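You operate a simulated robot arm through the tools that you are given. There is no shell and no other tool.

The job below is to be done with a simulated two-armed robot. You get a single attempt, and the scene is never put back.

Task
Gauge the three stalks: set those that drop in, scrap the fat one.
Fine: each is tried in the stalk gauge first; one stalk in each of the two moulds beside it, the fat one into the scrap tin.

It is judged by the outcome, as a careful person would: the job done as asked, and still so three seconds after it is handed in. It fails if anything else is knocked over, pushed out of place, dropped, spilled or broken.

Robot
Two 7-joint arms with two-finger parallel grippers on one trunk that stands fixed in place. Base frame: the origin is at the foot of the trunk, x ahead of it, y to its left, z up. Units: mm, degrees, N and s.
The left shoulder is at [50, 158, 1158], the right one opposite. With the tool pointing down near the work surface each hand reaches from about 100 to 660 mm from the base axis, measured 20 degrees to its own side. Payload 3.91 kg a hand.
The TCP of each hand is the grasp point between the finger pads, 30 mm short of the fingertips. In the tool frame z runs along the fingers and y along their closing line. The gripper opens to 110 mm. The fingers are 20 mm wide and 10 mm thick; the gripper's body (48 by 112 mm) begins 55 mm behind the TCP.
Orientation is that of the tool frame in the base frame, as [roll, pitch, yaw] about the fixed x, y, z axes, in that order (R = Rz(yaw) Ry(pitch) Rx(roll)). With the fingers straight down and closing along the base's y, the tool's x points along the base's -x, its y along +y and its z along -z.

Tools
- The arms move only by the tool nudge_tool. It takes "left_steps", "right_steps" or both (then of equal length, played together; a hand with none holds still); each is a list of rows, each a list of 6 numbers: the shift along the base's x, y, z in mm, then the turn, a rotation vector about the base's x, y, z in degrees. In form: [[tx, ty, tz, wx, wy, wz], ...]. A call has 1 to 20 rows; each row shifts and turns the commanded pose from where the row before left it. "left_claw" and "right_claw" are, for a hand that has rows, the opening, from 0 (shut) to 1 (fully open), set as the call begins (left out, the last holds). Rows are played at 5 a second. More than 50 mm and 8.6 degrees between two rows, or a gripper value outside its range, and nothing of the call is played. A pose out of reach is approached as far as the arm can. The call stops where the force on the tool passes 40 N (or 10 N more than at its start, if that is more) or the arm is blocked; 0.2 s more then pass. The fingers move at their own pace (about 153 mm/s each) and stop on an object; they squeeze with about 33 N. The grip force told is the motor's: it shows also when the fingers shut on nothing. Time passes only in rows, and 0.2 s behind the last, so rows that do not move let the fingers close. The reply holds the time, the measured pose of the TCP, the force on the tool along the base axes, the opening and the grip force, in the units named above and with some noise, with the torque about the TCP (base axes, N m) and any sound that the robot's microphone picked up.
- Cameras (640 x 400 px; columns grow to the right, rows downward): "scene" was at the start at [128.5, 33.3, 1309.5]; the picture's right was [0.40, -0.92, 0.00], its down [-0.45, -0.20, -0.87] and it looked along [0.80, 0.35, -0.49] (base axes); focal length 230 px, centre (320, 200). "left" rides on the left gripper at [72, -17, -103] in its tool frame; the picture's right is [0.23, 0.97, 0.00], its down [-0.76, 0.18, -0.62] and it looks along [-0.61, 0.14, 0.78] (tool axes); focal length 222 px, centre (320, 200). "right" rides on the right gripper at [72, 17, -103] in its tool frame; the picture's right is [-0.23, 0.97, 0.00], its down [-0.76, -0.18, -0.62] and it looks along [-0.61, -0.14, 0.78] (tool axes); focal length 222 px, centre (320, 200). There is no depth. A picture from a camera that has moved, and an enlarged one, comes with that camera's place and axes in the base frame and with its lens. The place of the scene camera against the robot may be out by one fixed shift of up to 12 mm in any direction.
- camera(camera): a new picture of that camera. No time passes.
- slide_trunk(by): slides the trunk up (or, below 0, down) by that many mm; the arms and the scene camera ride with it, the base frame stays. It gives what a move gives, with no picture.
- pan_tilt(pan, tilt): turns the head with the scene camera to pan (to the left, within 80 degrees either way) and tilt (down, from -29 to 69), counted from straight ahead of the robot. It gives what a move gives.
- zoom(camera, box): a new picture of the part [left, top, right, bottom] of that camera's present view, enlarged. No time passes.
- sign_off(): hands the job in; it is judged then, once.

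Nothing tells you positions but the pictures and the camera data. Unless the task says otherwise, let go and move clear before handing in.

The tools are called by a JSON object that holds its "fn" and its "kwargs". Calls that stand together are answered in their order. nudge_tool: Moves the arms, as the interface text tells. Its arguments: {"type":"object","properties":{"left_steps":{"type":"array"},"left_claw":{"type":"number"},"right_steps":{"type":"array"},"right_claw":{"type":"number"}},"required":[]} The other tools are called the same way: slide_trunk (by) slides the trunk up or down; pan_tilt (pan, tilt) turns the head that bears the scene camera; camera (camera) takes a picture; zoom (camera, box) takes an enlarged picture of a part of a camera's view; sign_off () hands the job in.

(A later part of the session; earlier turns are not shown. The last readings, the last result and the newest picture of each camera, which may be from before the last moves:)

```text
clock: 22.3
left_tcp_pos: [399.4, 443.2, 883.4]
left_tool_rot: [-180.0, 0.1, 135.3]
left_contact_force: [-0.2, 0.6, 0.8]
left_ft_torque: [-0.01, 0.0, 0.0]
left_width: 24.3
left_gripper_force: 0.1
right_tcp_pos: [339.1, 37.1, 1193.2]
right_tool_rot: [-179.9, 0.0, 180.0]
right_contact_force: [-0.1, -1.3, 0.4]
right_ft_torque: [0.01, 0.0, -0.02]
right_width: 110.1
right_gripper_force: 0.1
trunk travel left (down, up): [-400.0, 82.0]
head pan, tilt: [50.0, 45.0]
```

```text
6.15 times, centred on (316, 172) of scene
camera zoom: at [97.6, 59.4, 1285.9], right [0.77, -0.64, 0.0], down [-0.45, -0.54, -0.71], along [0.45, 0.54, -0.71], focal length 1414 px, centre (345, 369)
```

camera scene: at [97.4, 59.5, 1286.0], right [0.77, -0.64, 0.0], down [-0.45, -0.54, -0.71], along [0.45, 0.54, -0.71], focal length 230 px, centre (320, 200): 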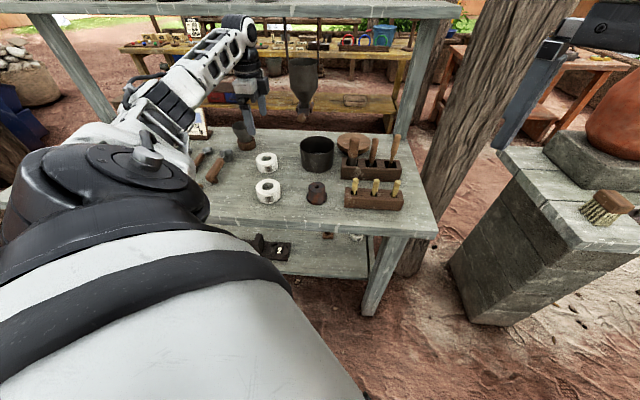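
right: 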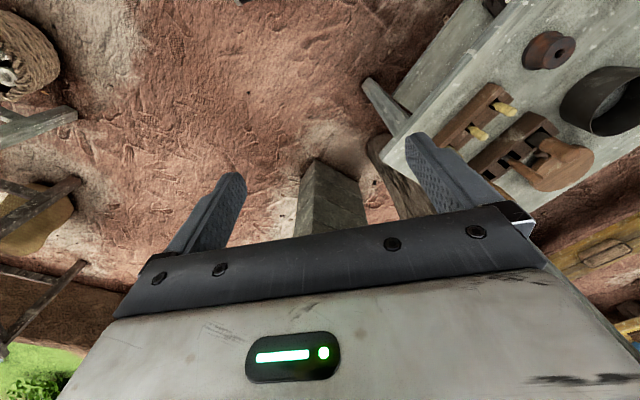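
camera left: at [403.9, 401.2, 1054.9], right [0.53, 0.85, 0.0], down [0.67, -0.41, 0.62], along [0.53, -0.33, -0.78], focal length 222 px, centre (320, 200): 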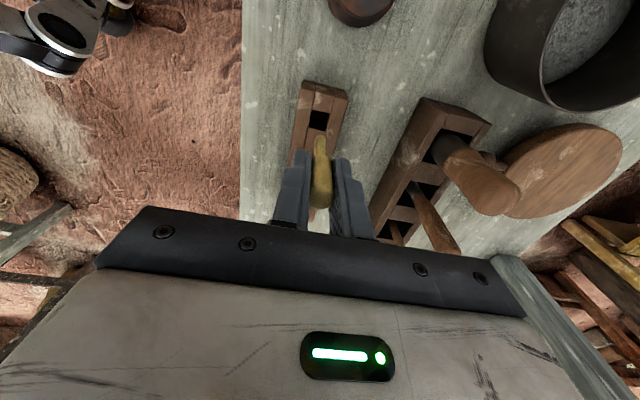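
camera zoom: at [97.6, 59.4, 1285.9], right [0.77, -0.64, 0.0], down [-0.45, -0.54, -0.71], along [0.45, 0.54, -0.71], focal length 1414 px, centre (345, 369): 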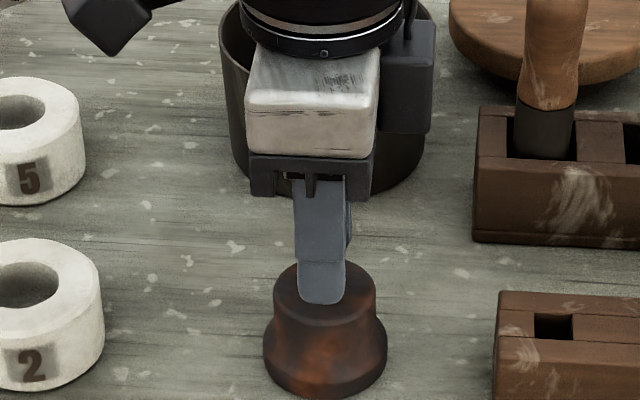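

The stalk stands freely in the gauge. Closing again at the higher grip and lifting it out.

{"fn": "nudge_tool", "kwargs": {"left_steps": [[0, 0, 0, 0, 0, 0], [0, 0, 0, 0, 0, 0], [0, 0, 0, 0, 0, 0]], "left_claw": 0.0}}

{"fn": "zoom", "kwargs": {"camera": "left", "box": [240, 80, 400, 230]}}

{"fn": "nudge_tool", "kwargs": {"left_steps": [[0, 0, 4, 0, 0, 0], [0, 0, 6, 0, 0, 0], [0, 0, 8, 0, 0, 0], [0, 0, 8, 0, 0, 0], [0, 0, 10, 0, 0, 0], [0, 0, 12, 0, 0, 0], [0, 0, 12, 0, 0, 0], [0, 0, 0, 0, 0, 0]]}}

{"fn": "zoom", "kwargs": {"camera": "left", "box": [240, 80, 400, 230]}}

{"fn": "zoom", "kwargs": {"camera": "scene", "box": [276, 130, 356, 195]}}

```text
clock: 23.1
left_tcp_pos: [399.2, 443.4, 883.9]
left_tool_rot: [179.9, 0.1, 135.3]
left_contact_force: [1.1, 0.4, 0.9]
left_ft_torque: [0.0, -0.03, -0.03]
left_width: 13.5
left_gripper_force: 32.5
right_tcp_pos: [338.4, 37.4, 1193.1]
right_tool_rot: [-179.9, 0.0, -180.0]
right_contact_force: [0.1, -0.9, 0.3]
right_ft_torque: [-0.02, -0.04, 0.01]
right_width: 110.0
right_gripper_force: 0.1
trunk travel left (down, up): [-400.0, 82.0]
head pan, tilt: [50.0, 45.0]
```

```text
2.67 times, centred on (320, 155) of left
camera zoom: at [336.0, 482.6, 988.1], right [0.53, 0.85, 0.0], down [0.66, -0.41, 0.62], along [0.53, -0.33, -0.78], focal length 592 px, centre (320, 320)
```

zoom: 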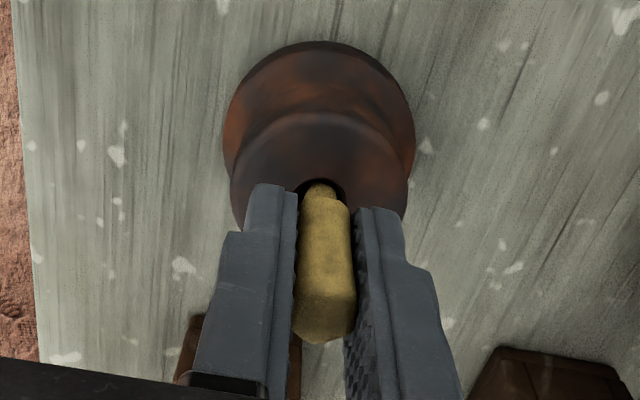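

```text
clock: 24.9
left_tcp_pos: [399.1, 442.3, 942.4]
left_tool_rot: [-180.0, 0.1, 135.1]
left_contact_force: [-0.7, -0.6, 0.2]
left_ft_torque: [-0.01, 0.0, 0.0]
left_width: 13.4
left_gripper_force: 32.6
right_tcp_pos: [338.9, 36.9, 1192.9]
right_tool_rot: [-180.0, 0.0, 179.9]
right_contact_force: [-1.1, -0.6, -0.8]
right_ft_torque: [0.02, 0.03, -0.02]
right_width: 109.8
right_gripper_force: 0.0
trunk travel left (down, up): [-400.0, 82.0]
head pan, tilt: [50.0, 45.0]
```

```text
2.67 times, centred on (320, 155) of left
camera zoom: at [336.0, 481.4, 1047.6], right [0.53, 0.85, 0.0], down [0.66, -0.41, 0.62], along [0.53, -0.33, -0.78], focal length 592 px, centre (320, 320)
```

zoom: 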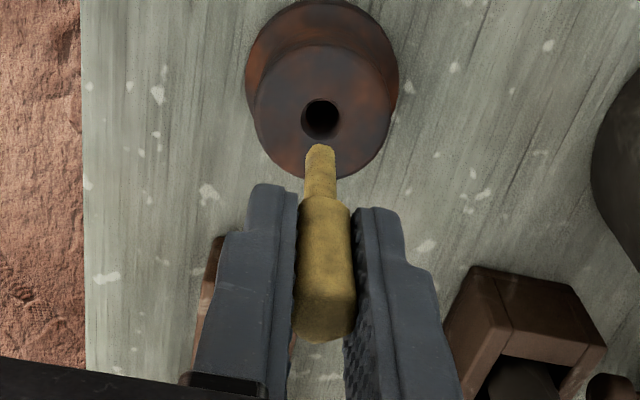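

```text
6.15 times, centred on (316, 162) of scene
camera zoom: at [97.6, 59.4, 1285.9], right [0.77, -0.64, 0.0], down [-0.45, -0.54, -0.71], along [0.45, 0.54, -0.71], focal length 1414 px, centre (345, 431)
```

zoom: 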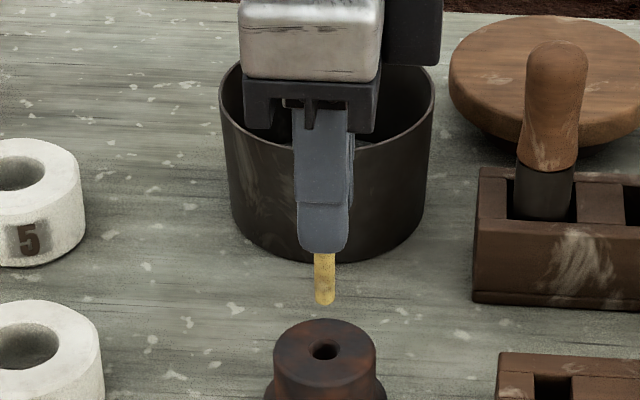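

Stalk A has passed the gauge. I'm raising it and carrying it over to mould 5.

{"fn": "nudge_tool", "kwargs": {"left_steps": [[0, 0, 35, 0, 0, 0], [-7.3, 45, 0, 0, 0, 0], [-7.3, 45, 0, 0, 0, 0], [-7.3, 45, 0, 0, 0, 0], [-7.3, 45, 0, 0, 0, 0], [-7.2, 45.3, 0, 0, 0, 0], [0, 0, -25, 0, 0, 0], [0, 0, -20, 0, 0, 0], [0, 0, 0, 0, 0, 0], [0, 0, 0, 0, 0, 0]]}}

{"fn": "zoom", "kwargs": {"camera": "left", "box": [240, 80, 400, 230]}}

{"fn": "zoom", "kwargs": {"camera": "scene", "box": [226, 110, 306, 175]}}

{"fn": "camera", "kwargs": {"camera": "scene"}}

```text
clock: 27.1
left_tcp_pos: [364.1, 667.4, 933.8]
left_tool_rot: [180.0, 0.1, 135.2]
left_contact_force: [-0.2, -0.5, 0.0]
left_ft_torque: [-0.01, 0.02, -0.05]
left_width: 13.5
left_gripper_force: 33.0
right_tcp_pos: [339.4, 38.1, 1192.7]
right_tool_rot: [180.0, -0.1, -179.9]
right_contact_force: [0.5, 0.1, 1.1]
right_ft_torque: [-0.02, -0.01, 0.02]
right_width: 109.9
right_gripper_force: 0.1
trunk travel left (down, up): [-400.0, 82.0]
head pan, tilt: [50.0, 45.0]
```

```text
2.67 times, centred on (320, 155) of left
camera zoom: at [301.4, 707.1, 1038.1], right [0.53, 0.85, 0.0], down [0.66, -0.41, 0.62], along [0.53, -0.33, -0.78], focal length 592 px, centre (320, 320)
```

zoom: 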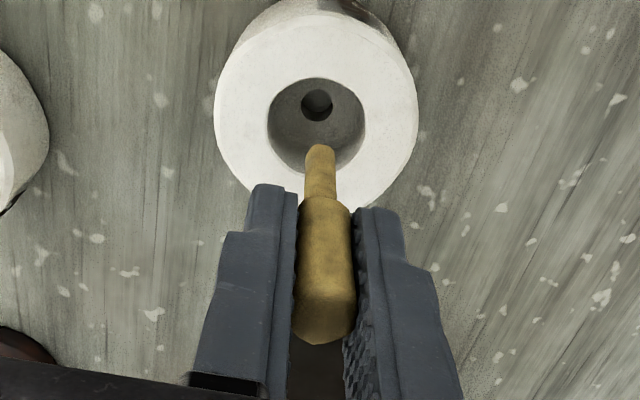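

```text
6.15 times, centred on (266, 142) of scene
camera zoom: at [97.6, 59.4, 1285.9], right [0.77, -0.64, 0.0], down [-0.45, -0.54, -0.71], along [0.45, 0.54, -0.71], focal length 1414 px, centre (652, 554)
```

zoom: 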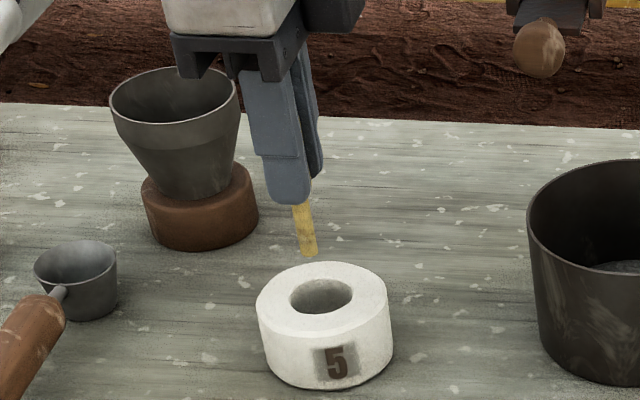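

```text
taken
camera scene: at [97.6, 59.4, 1285.9], right [0.77, -0.64, 0.0], down [-0.45, -0.54, -0.71], along [0.45, 0.54, -0.71], focal length 230 px, centre (320, 200)
```

scene: 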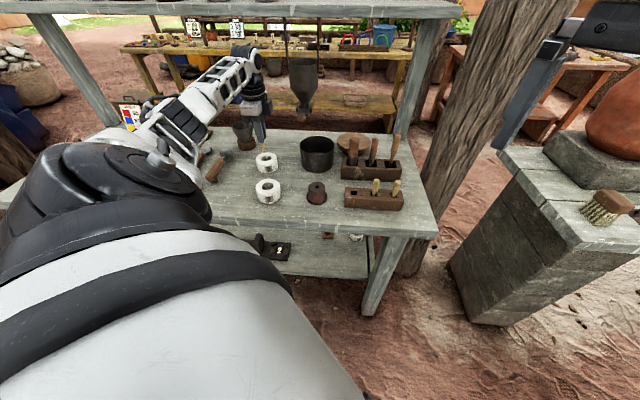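

I'm above mould 5. The two views disagree slightly on sideways alignment, so I'll zoom in further on both.

{"fn": "zoom", "kwargs": {"camera": "scene", "box": [250, 135, 282, 161]}}

{"fn": "zoom", "kwargs": {"camera": "left", "box": [280, 85, 360, 150]}}

{"fn": "pan_tilt", "kwargs": {"pan": 65, "tilt": 30}}

{"fn": "camera", "kwargs": {"camera": "scene"}}

```text
15.38 times, centred on (266, 148) of scene
camera zoom: at [97.6, 59.4, 1285.9], right [0.77, -0.64, 0.0], down [-0.45, -0.54, -0.71], along [0.45, 0.54, -0.71], focal length 3534 px, centre (1151, 1000)
```

zoom: 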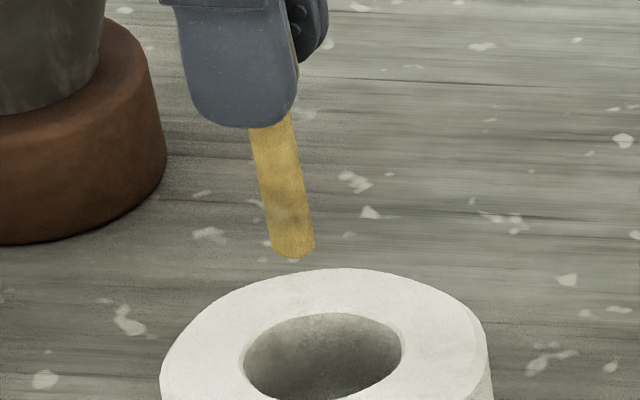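

```text
6.15 times, centred on (320, 118) of left
camera zoom: at [301.4, 707.1, 1038.1], right [0.53, 0.85, 0.0], down [0.66, -0.41, 0.62], along [0.53, -0.33, -0.78], focal length 1367 px, centre (320, 708)
```

zoom: 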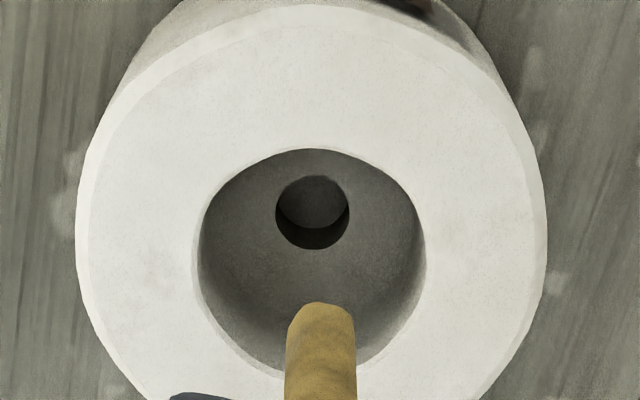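

```text
clock: 27.9
left_tcp_pos: [365.6, 667.5, 933.8]
left_tool_rot: [-180.0, 0.1, 135.2]
left_contact_force: [-0.4, -0.4, -0.3]
left_ft_torque: [-0.02, -0.03, -0.02]
left_width: 13.4
left_gripper_force: 33.3
right_tcp_pos: [339.2, 37.2, 1192.8]
right_tool_rot: [-180.0, 0.0, -180.0]
right_contact_force: [-0.4, -0.3, 0.2]
right_ft_torque: [0.0, 0.0, 0.01]
right_width: 109.9
right_gripper_force: 0.0
trunk travel left (down, up): [-400.0, 82.0]
head pan, tilt: [65.0, 30.0]
```

```text
taken
camera scene: at [83.6, 79.1, 1308.5], right [0.91, -0.42, 0.0], down [-0.21, -0.45, -0.87], along [0.37, 0.78, -0.5], focal length 230 px, centre (320, 200)
```

scene: 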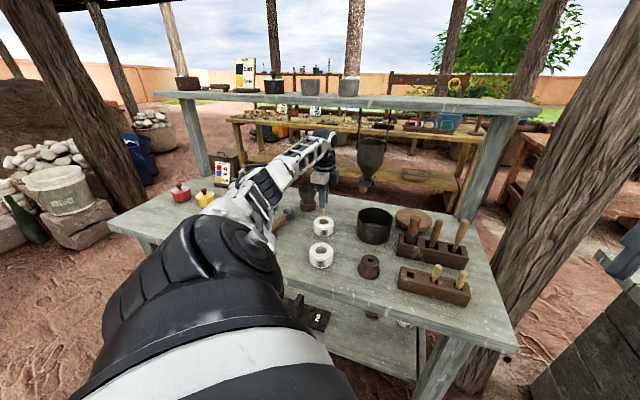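

{"fn": "zoom", "kwargs": {"camera": "scene", "box": [296, 190, 346, 235]}}

```text
8.89 times, centred on (321, 212) of scene
camera zoom: at [83.6, 79.1, 1308.5], right [0.91, -0.42, 0.0], down [-0.21, -0.45, -0.87], along [0.37, 0.78, -0.5], focal length 2042 px, centre (311, 89)
```

zoom: 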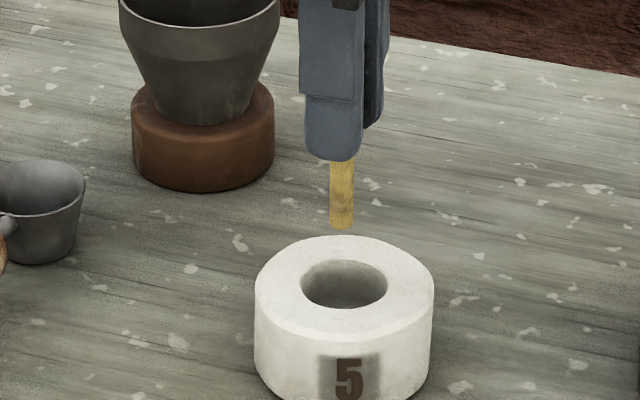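

The offset from the mould 5 socket is only about 1 mm. I'll make a small correction and lower into the well, stopping just above the socket.

{"fn": "nudge_tool", "kwargs": {"left_steps": [[-0.7, -0.6, -8, 0, 0, 0], [0, 0, -8, 0, 0, 0], [0, 0, -8, 0, 0, 0], [0, 0, -8, 0, 0, 0], [0, 0, -6, 0, 0, 0], [0, 0, 0, 0, 0, 0], [0, 0, 0, 0, 0, 0]]}}

{"fn": "zoom", "kwargs": {"camera": "left", "box": [280, 95, 360, 160]}}

{"fn": "zoom", "kwargs": {"camera": "scene", "box": [296, 190, 346, 235]}}

```text
clock: 29.5
left_tcp_pos: [363.1, 667.9, 894.8]
left_tool_rot: [180.0, 0.1, 135.3]
left_contact_force: [0.6, -1.0, -0.1]
left_ft_torque: [0.01, -0.02, 0.02]
left_width: 13.3
left_gripper_force: 33.2
right_tcp_pos: [338.9, 37.8, 1192.4]
right_tool_rot: [-180.0, 0.0, -180.0]
right_contact_force: [-0.3, 0.3, 0.0]
right_ft_torque: [0.02, 0.0, 0.0]
right_width: 109.9
right_gripper_force: 0.1
trunk travel left (down, up): [-400.0, 82.0]
head pan, tilt: [65.0, 30.0]
```

```text
6.15 times, centred on (320, 128) of left
camera zoom: at [299.1, 707.4, 999.7], right [0.53, 0.85, 0.0], down [0.66, -0.41, 0.62], along [0.53, -0.33, -0.78], focal length 1367 px, centre (320, 646)
```

zoom: 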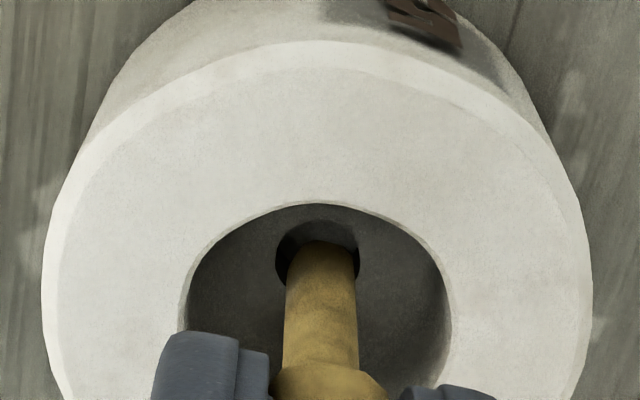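

```text
8.89 times, centred on (321, 212) of scene
camera zoom: at [83.5, 79.1, 1308.5], right [0.91, -0.42, 0.0], down [-0.21, -0.45, -0.87], along [0.37, 0.79, -0.5], focal length 2042 px, centre (311, 89)
```

zoom: 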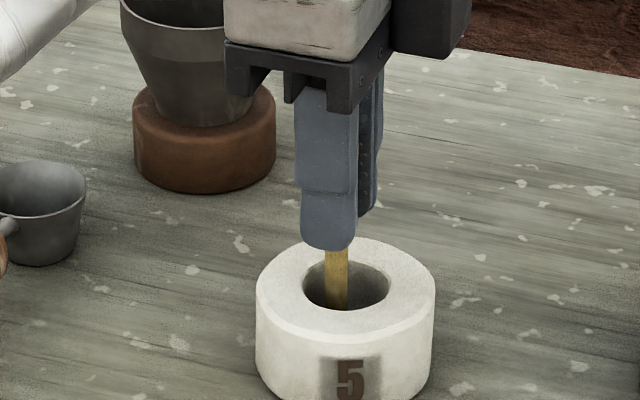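

Both views now agree: the shaft is about 3 mm to the left (away along the table) of the socket. Correcting that while still in the well.

{"fn": "nudge_tool", "kwargs": {"left_steps": [[1.0, -1.0, 0, 0, 0, 0], [1.0, -1.0, 0, 0, 0, 0], [0, 0, 0, 0, 0, 0], [0, 0, 0, 0, 0, 0]]}}

{"fn": "zoom", "kwargs": {"camera": "left", "box": [280, 95, 360, 160]}}

{"fn": "zoom", "kwargs": {"camera": "scene", "box": [296, 190, 346, 235]}}

```text
clock: 30.5
left_tcp_pos: [366.8, 665.2, 896.0]
left_tool_rot: [-180.0, 0.1, 135.2]
left_contact_force: [0.1, -0.3, -0.7]
left_ft_torque: [0.0, 0.0, 0.02]
left_width: 13.5
left_gripper_force: 33.2
right_tcp_pos: [339.1, 37.4, 1192.9]
right_tool_rot: [-179.9, 0.0, 179.9]
right_contact_force: [-0.1, 1.1, 0.0]
right_ft_torque: [0.0, 0.04, 0.02]
right_width: 110.2
right_gripper_force: 0.0
trunk travel left (down, up): [-400.0, 82.0]
head pan, tilt: [65.0, 30.0]
```

```text
6.15 times, centred on (320, 128) of left
camera zoom: at [301.8, 705.3, 1000.1], right [0.53, 0.85, 0.0], down [0.66, -0.41, 0.62], along [0.53, -0.33, -0.78], focal length 1367 px, centre (320, 646)
```

zoom: 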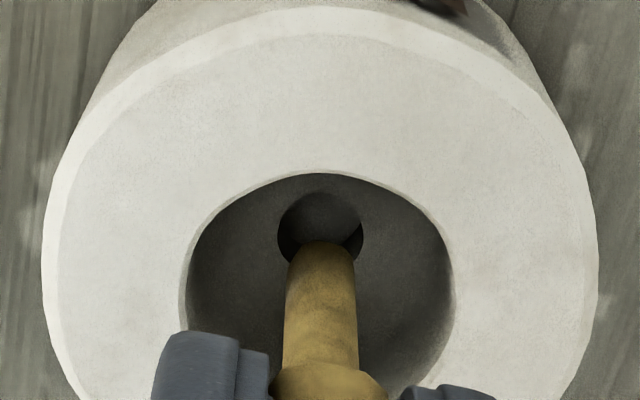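

```text
8.89 times, centred on (321, 212) of scene
camera zoom: at [83.5, 79.1, 1308.5], right [0.91, -0.42, 0.0], down [-0.21, -0.45, -0.87], along [0.37, 0.79, -0.5], focal length 2042 px, centre (311, 89)
```

zoom: 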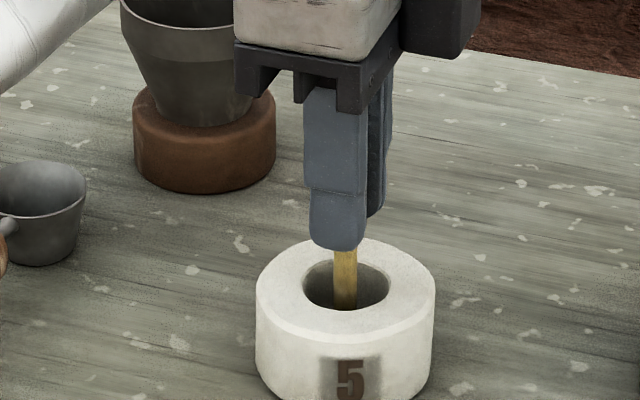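

The shaft is now lined up over the socket in both views. Lowering slowly.

{"fn": "nudge_tool", "kwargs": {"left_steps": [[0, 0, -3, 0, 0, 0], [0, 0, -3, 0, 0, 0], [0, 0, -3, 0, 0, 0], [0, 0, -3, 0, 0, 0], [0, 0, -2, 0, 0, 0], [0, 0, 0, 0, 0, 0]]}}

{"fn": "zoom", "kwargs": {"camera": "left", "box": [280, 95, 360, 160]}}

{"fn": "zoom", "kwargs": {"camera": "scene", "box": [296, 190, 346, 235]}}

```text
clock: 31.9
left_tcp_pos: [365.9, 665.8, 882.4]
left_tool_rot: [180.0, 0.1, 135.2]
left_contact_force: [-0.4, 0.7, -0.1]
left_ft_torque: [-0.01, 0.02, 0.0]
left_width: 13.4
left_gripper_force: 33.0
right_tcp_pos: [339.7, 37.7, 1192.0]
right_tool_rot: [180.0, 0.0, 179.9]
right_contact_force: [-0.9, 0.4, 0.1]
right_ft_torque: [0.0, 0.02, 0.0]
right_width: 109.9
right_gripper_force: 0.1
trunk travel left (down, up): [-400.0, 82.0]
head pan, tilt: [65.0, 30.0]
```

```text
6.15 times, centred on (320, 128) of left
camera zoom: at [301.6, 705.0, 985.8], right [0.53, 0.85, 0.0], down [0.66, -0.41, 0.62], along [0.53, -0.33, -0.78], focal length 1367 px, centre (320, 646)
```

zoom: 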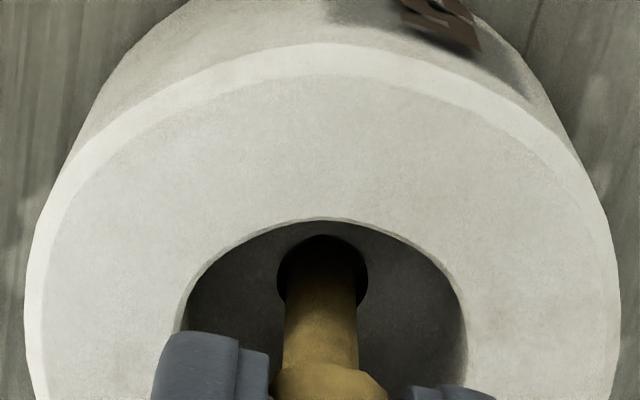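

```text
8.89 times, centred on (321, 212) of scene
camera zoom: at [83.5, 79.1, 1308.6], right [0.91, -0.42, 0.0], down [-0.21, -0.45, -0.87], along [0.37, 0.79, -0.5], focal length 2042 px, centre (311, 89)
```

zoom: 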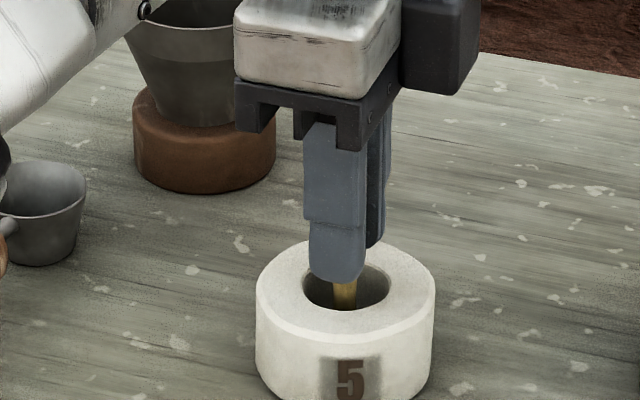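

The shaft is in the socket with no contact force. Lowering a little further until it rests.

{"fn": "nudge_tool", "kwargs": {"left_steps": [[0, 0, -2, 0, 0, 0], [0, 0, -2, 0, 0, 0], [0, 0, -2, 0, 0, 0], [0, 0, -2, 0, 0, 0], [0, 0, 0, 0, 0, 0]]}}

{"fn": "zoom", "kwargs": {"camera": "left", "box": [270, 95, 370, 175]}}

{"fn": "zoom", "kwargs": {"camera": "scene", "box": [296, 190, 346, 235]}}

```text
clock: 33.1
left_tcp_pos: [365.4, 665.2, 873.5]
left_tool_rot: [179.9, 0.1, 135.2]
left_contact_force: [-0.1, 0.6, 7.0]
left_ft_torque: [0.04, 0.07, 0.02]
left_width: 13.3
left_gripper_force: 32.5
right_tcp_pos: [339.7, 36.5, 1193.5]
right_tool_rot: [-180.0, 0.0, 180.0]
right_contact_force: [0.2, 0.9, -0.1]
right_ft_torque: [-0.03, -0.03, -0.02]
right_width: 110.0
right_gripper_force: 0.1
trunk travel left (down, up): [-400.0, 82.0]
head pan, tilt: [65.0, 30.0]
```

```text
5.00 times, centred on (320, 135) of left
camera zoom: at [300.9, 704.6, 978.7], right [0.53, 0.85, 0.0], down [0.66, -0.41, 0.62], along [0.53, -0.33, -0.78], focal length 1111 px, centre (320, 525)
```

zoom: 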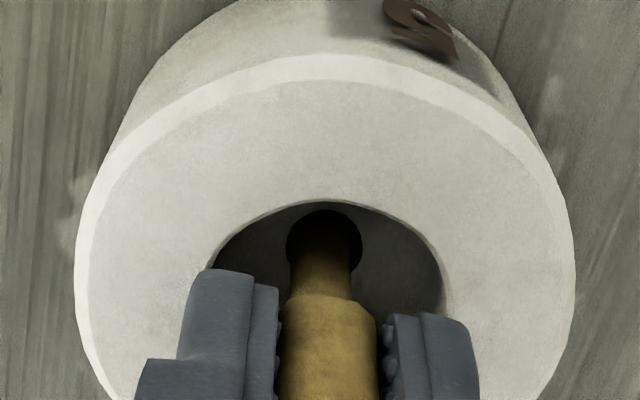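

```text
8.89 times, centred on (321, 212) of scene
camera zoom: at [83.1, 78.5, 1308.7], right [0.91, -0.42, 0.0], down [-0.21, -0.45, -0.87], along [0.37, 0.79, -0.5], focal length 2042 px, centre (311, 89)
```

zoom: 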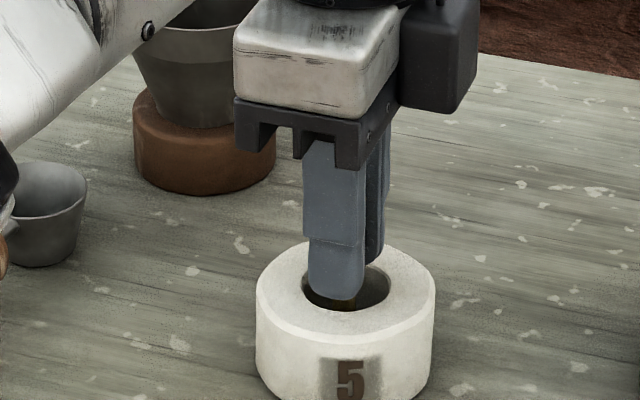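

The stalk has bottomed in the socket (7 N). I'll ease off 1 mm, open, and rise straight up.

{"fn": "nudge_tool", "kwargs": {"left_steps": [[0, 0, 1, 0, 0, 0], [0, 0, 0, 0, 0, 0]]}}

{"fn": "nudge_tool", "kwargs": {"left_steps": [[0, 0, 0, 0, 0, 0], [0, 0, 0, 0, 0, 0], [0, 0, 0, 0, 0, 0]], "left_claw": 0.4}}

{"fn": "camera", "kwargs": {"camera": "left"}}

{"fn": "nudge_tool", "kwargs": {"left_steps": [[0, 0, 5, 0, 0, 0], [0, 0, 10, 0, 0, 0], [0, 0, 20, 0, 0, 0], [0, 0, 30, 0, 0, 0], [0, 0, 40, 0, 0, 0], [0, 0, 0, 0, 0, 0]]}}

{"fn": "camera", "kwargs": {"camera": "left"}}

{"fn": "zoom", "kwargs": {"camera": "scene", "box": [296, 190, 346, 235]}}

```text
clock: 33.7
left_tcp_pos: [364.6, 664.6, 874.2]
left_tool_rot: [180.0, 0.1, 135.1]
left_contact_force: [-0.1, 1.3, 4.4]
left_ft_torque: [0.04, 0.01, 0.02]
left_width: 13.4
left_gripper_force: 32.8
right_tcp_pos: [338.6, 36.8, 1193.1]
right_tool_rot: [-179.9, 0.1, -180.0]
right_contact_force: [0.9, -0.4, -0.2]
right_ft_torque: [-0.02, 0.03, -0.02]
right_width: 109.8
right_gripper_force: 0.1
trunk travel left (down, up): [-400.0, 82.0]
head pan, tilt: [65.0, 30.0]
```

```text
clock: 34.5
left_tcp_pos: [365.3, 664.6, 873.7]
left_tool_rot: [-180.0, 0.1, 135.3]
left_contact_force: [0.1, -0.7, 0.7]
left_ft_torque: [-0.04, -0.02, 0.03]
left_width: 44.0
left_gripper_force: 0.1
right_tcp_pos: [338.7, 38.3, 1192.4]
right_tool_rot: [179.9, 0.0, -179.9]
right_contact_force: [0.0, -0.2, -0.5]
right_ft_torque: [0.0, -0.02, -0.01]
right_width: 110.3
right_gripper_force: 0.0
trunk travel left (down, up): [-400.0, 82.0]
head pan, tilt: [65.0, 30.0]
```

```text
taken
camera left: at [301.4, 704.7, 978.4], right [0.53, 0.85, 0.0], down [0.66, -0.41, 0.62], along [0.53, -0.33, -0.78], focal length 222 px, centre (320, 200)
```

left: 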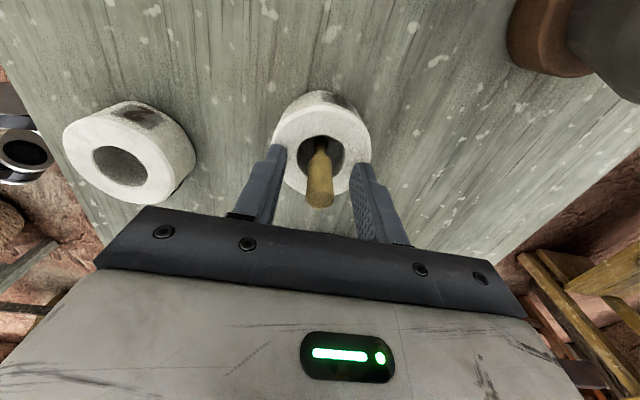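

```text
clock: 35.9
left_tcp_pos: [363.8, 665.9, 979.6]
left_tool_rot: [-180.0, 0.0, 135.1]
left_contact_force: [-0.8, 0.6, 0.7]
left_ft_torque: [0.01, 0.01, 0.02]
left_width: 44.1
left_gripper_force: 0.1
right_tcp_pos: [339.8, 38.2, 1192.3]
right_tool_rot: [179.9, 0.0, 180.0]
right_contact_force: [0.5, -0.1, 0.0]
right_ft_torque: [0.03, -0.03, -0.01]
right_width: 110.1
right_gripper_force: 0.1
trunk travel left (down, up): [-400.0, 82.0]
head pan, tilt: [65.0, 30.0]
```

```text
taken
camera left: at [300.4, 704.9, 1083.3], right [0.53, 0.85, 0.0], down [0.67, -0.41, 0.62], along [0.53, -0.33, -0.78], focal length 222 px, centre (320, 200)
```

left: 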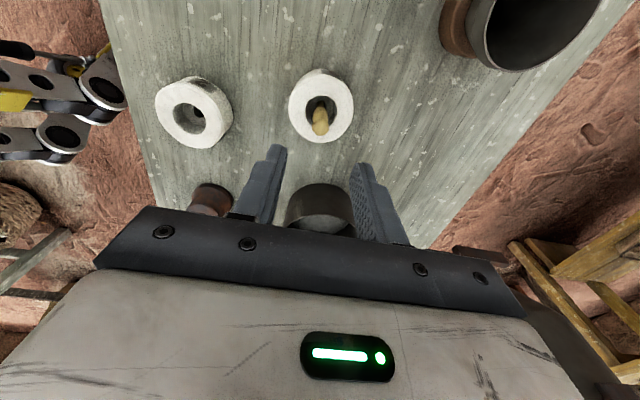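

```text
8.89 times, centred on (321, 212) of scene
camera zoom: at [83.6, 79.2, 1308.5], right [0.91, -0.42, 0.0], down [-0.21, -0.45, -0.87], along [0.37, 0.78, -0.5], focal length 2042 px, centre (311, 89)
```

zoom: 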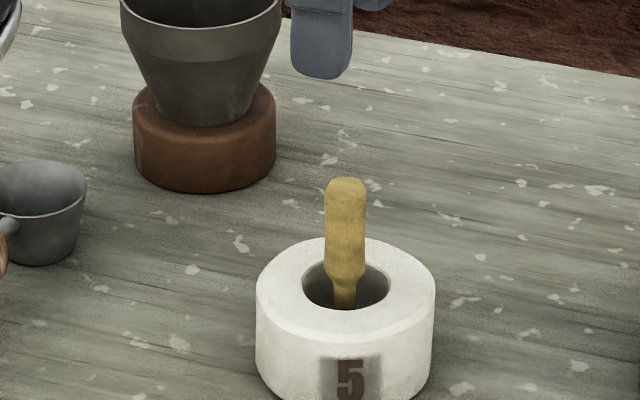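

Stalk A stands upright in mould 5. Next is the middle stalk (B), gripped slightly higher from the start.

{"fn": "pan_tilt", "kwargs": {"pan": 50, "tilt": 45}}

{"fn": "nudge_tool", "kwargs": {"left_steps": [[18.2, -42.9, 0, 0, 0, 0], [18.2, -42.9, 0, 0, 0, 0], [18.2, -42.9, 0, 0, 0, 0], [18.2, -42.9, 0, 0, 0, 0], [18.2, -42.9, 0, 0, 0, 0], [18.2, -42.9, 0, 0, 0, 0], [18.2, -42.9, 0, 0, 0, 0], [18.2, -42.9, -10, 0, 0, 0], [0, 0, 0, 0, 0, 0], [0, 0, 0, 0, 0, 0]], "left_claw": 0.42}}

{"fn": "camera", "kwargs": {"camera": "left"}}

{"fn": "zoom", "kwargs": {"camera": "left", "box": [240, 80, 400, 180]}}

{"fn": "zoom", "kwargs": {"camera": "scene", "box": [320, 120, 440, 220]}}

```text
clock: 36.6
left_tcp_pos: [363.8, 664.9, 979.7]
left_tool_rot: [-179.9, 0.1, 135.1]
left_contact_force: [-0.1, -0.3, -0.2]
left_ft_torque: [-0.02, 0.02, 0.02]
left_width: 44.2
left_gripper_force: 0.1
right_tcp_pos: [339.8, 37.2, 1193.1]
right_tool_rot: [180.0, 0.0, 180.0]
right_contact_force: [0.6, 0.3, 0.4]
right_ft_torque: [0.01, 0.0, -0.04]
right_width: 110.1
right_gripper_force: 0.1
trunk travel left (down, up): [-400.0, 82.0]
head pan, tilt: [50.0, 45.0]
```

```text
clock: 38.9
left_tcp_pos: [511.2, 322.4, 969.0]
left_tool_rot: [179.9, 0.1, 135.2]
left_contact_force: [0.3, 0.1, 0.6]
left_ft_torque: [0.01, -0.01, -0.02]
left_width: 46.3
left_gripper_force: 0.0
right_tcp_pos: [338.9, 37.6, 1194.0]
right_tool_rot: [-180.0, 0.0, -179.9]
right_contact_force: [0.0, 0.1, 0.2]
right_ft_torque: [-0.01, 0.02, -0.01]
right_width: 110.2
right_gripper_force: 0.1
trunk travel left (down, up): [-400.0, 82.0]
head pan, tilt: [50.0, 45.0]
```

```text
taken
camera left: at [447.9, 362.9, 1073.8], right [0.53, 0.85, 0.0], down [0.66, -0.41, 0.62], along [0.53, -0.33, -0.78], focal length 222 px, centre (320, 200)
```

left: 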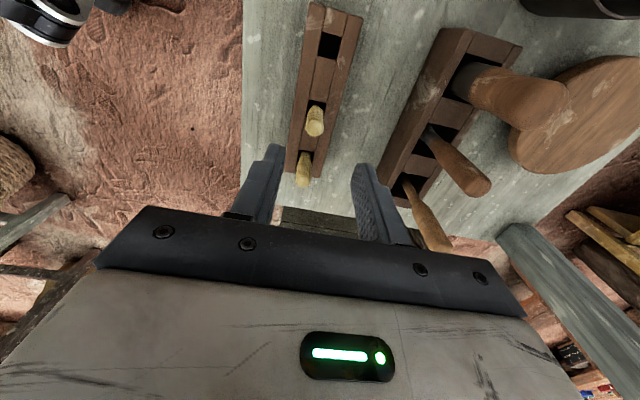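

```text
4.00 times, centred on (320, 130) of left
camera zoom: at [447.9, 362.9, 1073.8], right [0.53, 0.85, 0.0], down [0.66, -0.41, 0.62], along [0.53, -0.33, -0.78], focal length 888 px, centre (320, 480)
```

zoom: 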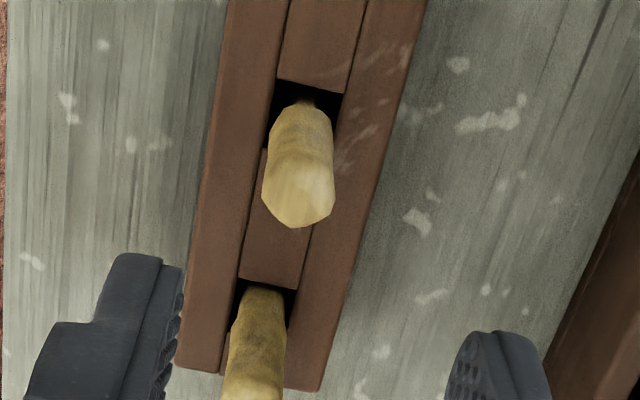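

```text
4.00 times, centred on (380, 170) of scene
camera zoom: at [97.5, 59.4, 1285.9], right [0.77, -0.64, 0.0], down [-0.45, -0.54, -0.71], along [0.45, 0.54, -0.71], focal length 919 px, centre (80, 320)
```

zoom: 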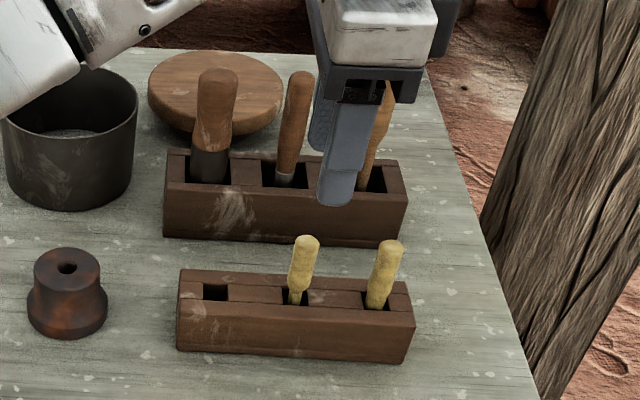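

Stalk B's tip is at about (507.5, 320.5), some 5 mm towards the front of my hand's centre. Correcting and descending.

{"fn": "nudge_tool", "kwargs": {"left_steps": [[-4.2, -3.2, -10, 0, 0, 0], [0, 0, -25, 0, 0, 0], [0, 0, -22, 0, 0, 0], [0, 0, -15, 0, 0, 0], [0, 0, -8, 0, 0, 0], [0, 0, -4, 0, 0, 0], [0, 0, 0, 0, 0, 0]]}}

{"fn": "zoom", "kwargs": {"camera": "left", "box": [240, 80, 400, 230]}}

{"fn": "zoom", "kwargs": {"camera": "scene", "box": [320, 120, 440, 220]}}

```text
clock: 40.5
left_tcp_pos: [507.0, 318.9, 885.9]
left_tool_rot: [180.0, 0.1, 135.2]
left_contact_force: [0.3, -0.5, -0.1]
left_ft_torque: [0.0, 0.03, 0.0]
left_width: 46.4
left_gripper_force: 0.0
right_tcp_pos: [338.5, 37.6, 1192.6]
right_tool_rot: [180.0, 0.0, -180.0]
right_contact_force: [-0.4, -0.9, 1.0]
right_ft_torque: [0.01, -0.01, 0.0]
right_width: 109.8
right_gripper_force: 0.1
trunk travel left (down, up): [-400.0, 82.0]
head pan, tilt: [50.0, 45.0]
```

```text
2.67 times, centred on (320, 155) of left
camera zoom: at [442.8, 358.7, 989.1], right [0.53, 0.85, 0.0], down [0.66, -0.41, 0.62], along [0.53, -0.33, -0.78], focal length 592 px, centre (320, 320)
```

zoom: 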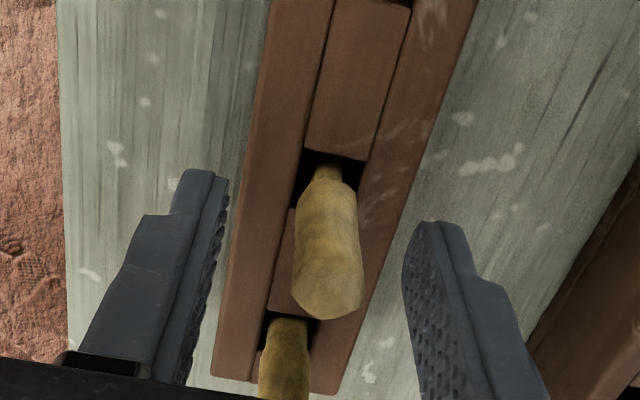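

```text
4.00 times, centred on (380, 170) of scene
camera zoom: at [97.5, 59.4, 1285.9], right [0.77, -0.64, 0.0], down [-0.45, -0.54, -0.71], along [0.45, 0.54, -0.71], focal length 919 px, centre (80, 320)
```

zoom: 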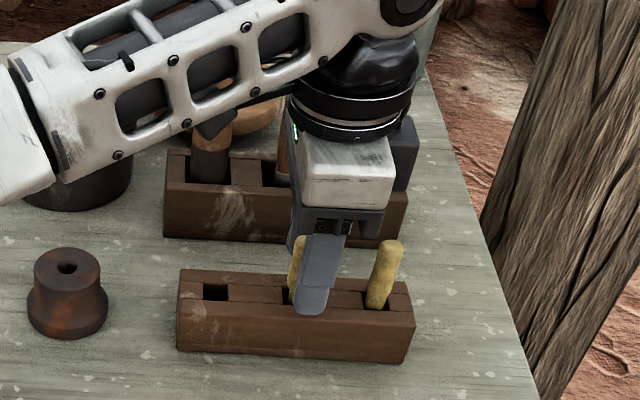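

{"fn": "nudge_tool", "kwargs": {"left_steps": [[2.3, 0.6, 0, 0, 0, 0], [0, 0, 0, 0, 0, 0]]}}

{"fn": "nudge_tool", "kwargs": {"left_steps": [[0, 0, 0, 0, 0, 0], [0, 0, 0, 0, 0, 0], [0, 0, 0, 0, 0, 0], [0, 0, 0, 0, 0, 0]], "left_claw": 0.0}}

{"fn": "zoom", "kwargs": {"camera": "left", "box": [240, 80, 400, 230]}}

```text
clock: 41.0
left_tcp_pos: [509.6, 319.9, 885.6]
left_tool_rot: [179.9, 0.0, 135.1]
left_contact_force: [-1.1, -1.0, 0.2]
left_ft_torque: [-0.01, 0.01, 0.03]
left_width: 46.4
left_gripper_force: 0.0
right_tcp_pos: [340.4, 36.9, 1193.2]
right_tool_rot: [-179.9, -0.1, 180.0]
right_contact_force: [0.0, -0.2, 1.4]
right_ft_torque: [-0.02, 0.03, 0.0]
right_width: 110.2
right_gripper_force: 0.1
trunk travel left (down, up): [-400.0, 82.0]
head pan, tilt: [50.0, 45.0]
```

```text
clock: 42.0
left_tcp_pos: [508.3, 319.1, 885.8]
left_tool_rot: [179.9, 0.2, 135.2]
left_contact_force: [0.2, -0.7, -0.8]
left_ft_torque: [0.01, 0.02, 0.0]
left_width: 13.3
left_gripper_force: 33.2
right_tcp_pos: [340.1, 37.0, 1192.8]
right_tool_rot: [-180.0, -0.1, 180.0]
right_contact_force: [-1.3, 0.3, -0.3]
right_ft_torque: [0.0, -0.01, 0.02]
right_width: 110.0
right_gripper_force: 0.0
trunk travel left (down, up): [-400.0, 82.0]
head pan, tilt: [50.0, 45.0]
```

```text
2.67 times, centred on (320, 155) of left
camera zoom: at [444.7, 359.2, 989.6], right [0.53, 0.85, 0.0], down [0.66, -0.41, 0.62], along [0.53, -0.33, -0.78], focal length 592 px, centre (320, 320)
```

zoom: 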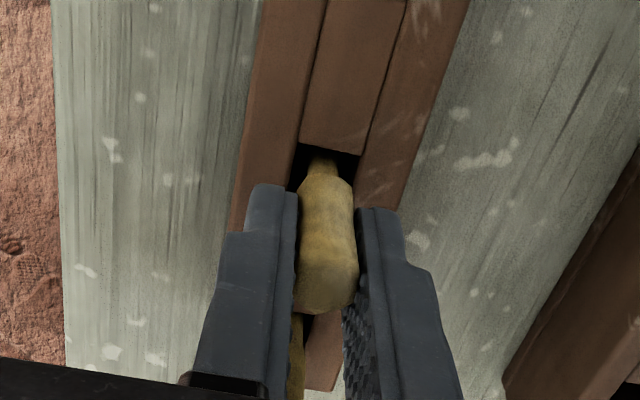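

Stalk B is gripped, with more shaft showing below the fingertips this time. Lifting.

{"fn": "nudge_tool", "kwargs": {"left_steps": [[0, 0, 4, 0, 0, 0], [0, 0, 8, 0, 0, 0], [0, 0, 12, 0, 0, 0], [0, 0, 15, 0, 0, 0], [0, 0, 15, 0, 0, 0], [0, 0, 15, 0, 0, 0], [0, 0, 0, 0, 0, 0]]}}

{"fn": "zoom", "kwargs": {"camera": "left", "box": [240, 80, 400, 230]}}

{"fn": "zoom", "kwargs": {"camera": "scene", "box": [340, 135, 420, 200]}}

```text
clock: 43.6
left_tcp_pos: [507.4, 319.8, 955.5]
left_tool_rot: [180.0, 0.1, 135.1]
left_contact_force: [-0.4, -0.9, -0.7]
left_ft_torque: [-0.03, 0.02, 0.01]
left_width: 13.5
left_gripper_force: 33.0
right_tcp_pos: [339.8, 36.8, 1193.1]
right_tool_rot: [180.0, 0.0, 179.9]
right_contact_force: [-0.1, 0.4, 0.2]
right_ft_torque: [0.02, 0.0, 0.02]
right_width: 110.3
right_gripper_force: 0.1
trunk travel left (down, up): [-400.0, 82.0]
head pan, tilt: [50.0, 45.0]
```

```text
2.67 times, centred on (320, 155) of left
camera zoom: at [444.5, 358.0, 1059.9], right [0.53, 0.85, 0.0], down [0.66, -0.41, 0.62], along [0.53, -0.33, -0.78], focal length 592 px, centre (320, 320)
```

zoom: 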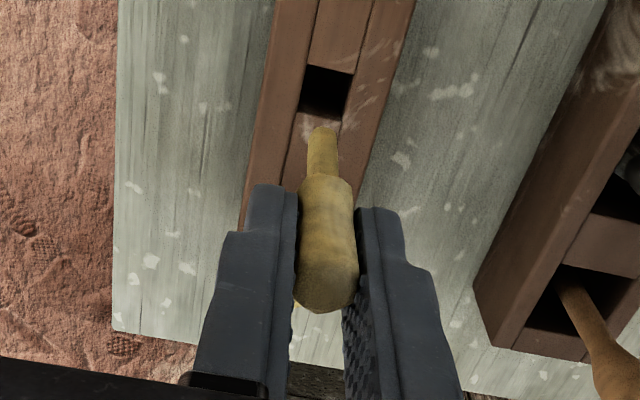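

```text
6.15 times, centred on (380, 168) of scene
camera zoom: at [97.6, 59.5, 1285.9], right [0.77, -0.64, 0.0], down [-0.45, -0.54, -0.71], along [0.45, 0.54, -0.71], focal length 1414 px, centre (-49, 400)
```

zoom: 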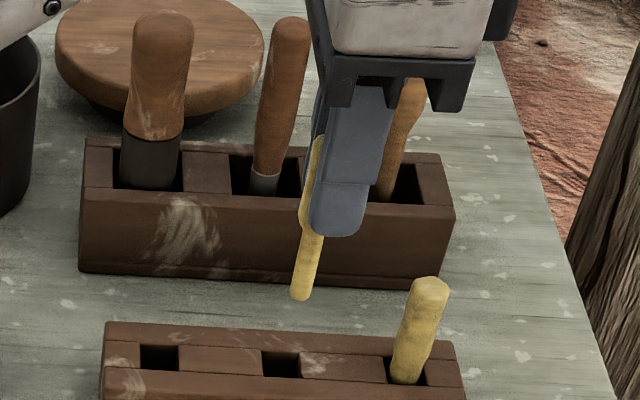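

Stalk B is free and plumb. Carrying it to the gauge.

{"fn": "nudge_tool", "kwargs": {"left_steps": [[-35.7, 41, 5, 0, 0, 0], [-35.7, 41, 0, 0, 0, 0], [-35.7, 40.9, 0, 0, 0, 0], [0, 0, -12, 0, 0, 0], [0, 0, -12, 0, 0, 0], [0, 0, 0, 0, 0, 0], [0, 0, 0, 0, 0, 0]]}}

{"fn": "zoom", "kwargs": {"camera": "left", "box": [240, 80, 400, 230]}}

{"fn": "zoom", "kwargs": {"camera": "scene", "box": [276, 140, 356, 205]}}

```text
refused: row 1 steps farther than a row can; nothing moved
```

```text
2.67 times, centred on (320, 155) of left
camera zoom: at [444.5, 358.0, 1059.9], right [0.53, 0.85, 0.0], down [0.66, -0.41, 0.62], along [0.53, -0.33, -0.78], focal length 592 px, centre (320, 320)
```

zoom: 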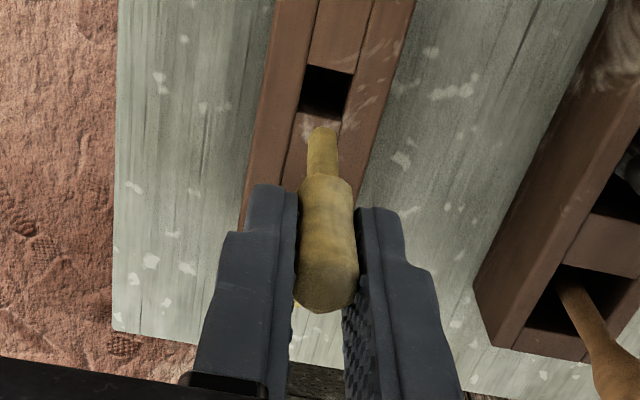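

```text
6.15 times, centred on (316, 172) of scene
camera zoom: at [97.6, 59.5, 1285.9], right [0.77, -0.64, 0.0], down [-0.45, -0.54, -0.71], along [0.45, 0.54, -0.71], focal length 1414 px, centre (345, 369)
```

zoom: 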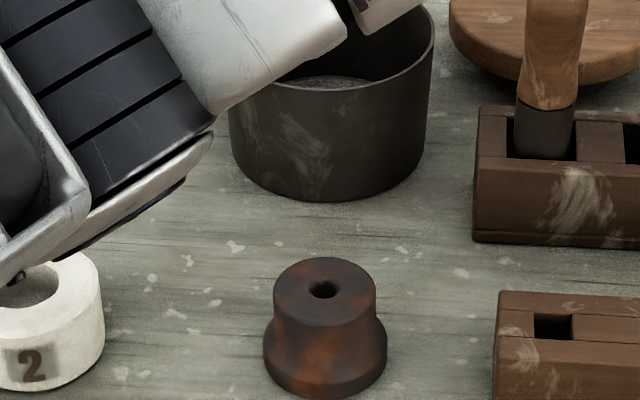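

That row was too long, so nothing moved. Splitting it into shorter rows.

{"fn": "nudge_tool", "kwargs": {"left_steps": [[-26.8, 30.8, 2, 0, 0, 0], [-26.8, 30.7, 0, 0, 0, 0], [-26.8, 30.7, 0, 0, 0, 0], [-26.7, 30.7, 0, 0, 0, 0], [0, 0, -10, 0, 0, 0], [0, 0, -12, 0, 0, 0], [0, 0, 0, 0, 0, 0], [0, 0, 0, 0, 0, 0]]}}

{"fn": "zoom", "kwargs": {"camera": "left", "box": [240, 80, 400, 230]}}

{"fn": "zoom", "kwargs": {"camera": "scene", "box": [276, 140, 356, 205]}}

```text
clock: 45.5
left_tcp_pos: [401.5, 442.7, 934.5]
left_tool_rot: [180.0, 0.1, 135.1]
left_contact_force: [0.7, -0.8, 0.1]
left_ft_torque: [-0.03, 0.04, 0.03]
left_width: 13.6
left_gripper_force: 32.9
right_tcp_pos: [339.2, 36.4, 1193.2]
right_tool_rot: [-180.0, 0.1, -179.9]
right_contact_force: [-0.9, 0.0, 0.0]
right_ft_torque: [0.01, -0.03, -0.02]
right_width: 109.9
right_gripper_force: 0.0
trunk travel left (down, up): [-400.0, 82.0]
head pan, tilt: [50.0, 45.0]
```

```text
2.67 times, centred on (320, 155) of left
camera zoom: at [337.3, 481.9, 1039.9], right [0.53, 0.85, 0.0], down [0.67, -0.41, 0.62], along [0.53, -0.33, -0.78], focal length 592 px, centre (320, 320)
```

zoom: 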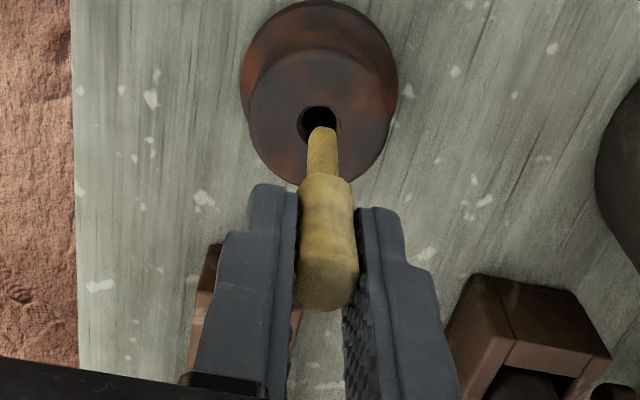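

```text
6.15 times, centred on (316, 172) of scene
camera zoom: at [97.6, 59.4, 1285.9], right [0.77, -0.64, 0.0], down [-0.45, -0.54, -0.71], along [0.45, 0.54, -0.71], focal length 1414 px, centre (345, 369)
```

zoom: 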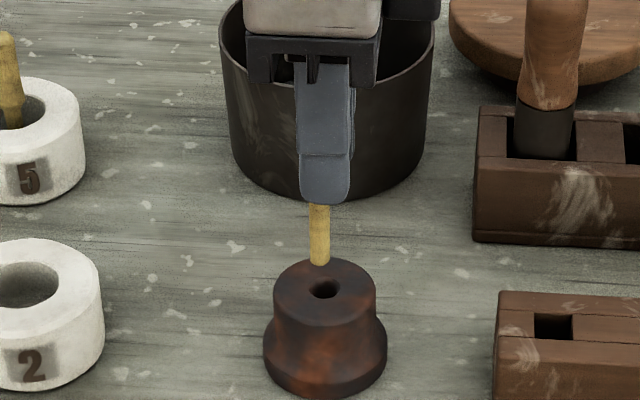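

Stalk B's end is about 18 mm above the hole, 1.7 mm to its left and 0.9 mm behind. Correcting and descending to just above it.

{"fn": "nudge_tool", "kwargs": {"left_steps": [[0.6, -1.8, -4, 0, 0, 0], [0, 0, -4, 0, 0, 0], [0, 0, -4, 0, 0, 0], [0, 0, 0, 0, 0, 0], [0, 0, 0, 0, 0, 0]]}}

{"fn": "zoom", "kwargs": {"camera": "left", "box": [240, 80, 400, 230]}}

{"fn": "zoom", "kwargs": {"camera": "scene", "box": [276, 140, 356, 205]}}

```text
clock: 46.6
left_tcp_pos: [401.8, 439.7, 923.2]
left_tool_rot: [-180.0, 0.2, 135.3]
left_contact_force: [0.2, -0.3, 0.8]
left_ft_torque: [0.02, 0.03, -0.02]
left_width: 13.3
left_gripper_force: 32.3
right_tcp_pos: [338.5, 36.8, 1193.8]
right_tool_rot: [180.0, 0.0, -180.0]
right_contact_force: [-0.4, 0.3, -0.4]
right_ft_torque: [-0.02, -0.02, 0.0]
right_width: 109.9
right_gripper_force: 0.0
trunk travel left (down, up): [-400.0, 82.0]
head pan, tilt: [50.0, 45.0]
```

```text
2.67 times, centred on (320, 155) of left
camera zoom: at [338.1, 479.5, 1027.4], right [0.53, 0.85, 0.0], down [0.66, -0.41, 0.62], along [0.53, -0.33, -0.78], focal length 592 px, centre (320, 320)
```

zoom: 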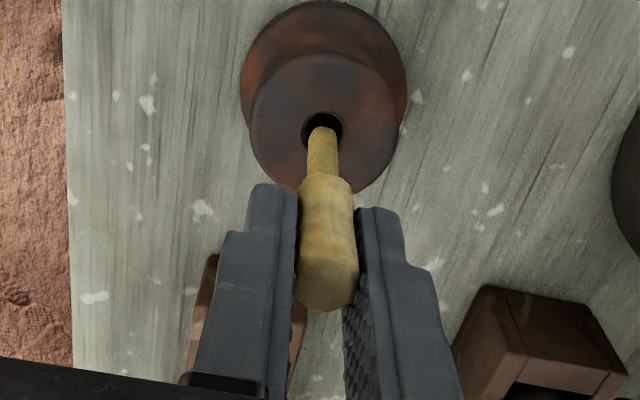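

```text
6.15 times, centred on (316, 172) of scene
camera zoom: at [97.5, 59.4, 1285.9], right [0.77, -0.64, 0.0], down [-0.45, -0.54, -0.71], along [0.45, 0.54, -0.71], focal length 1414 px, centre (345, 369)
```

zoom: 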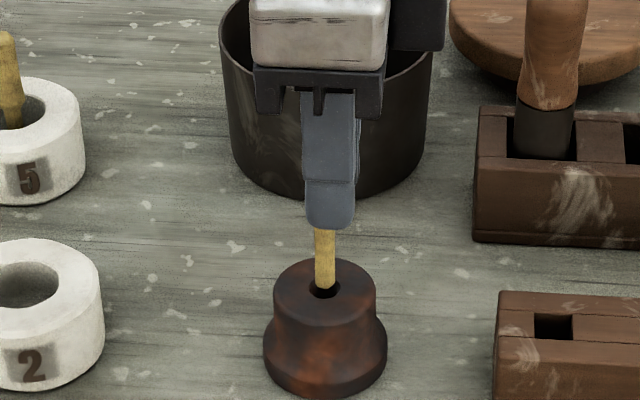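

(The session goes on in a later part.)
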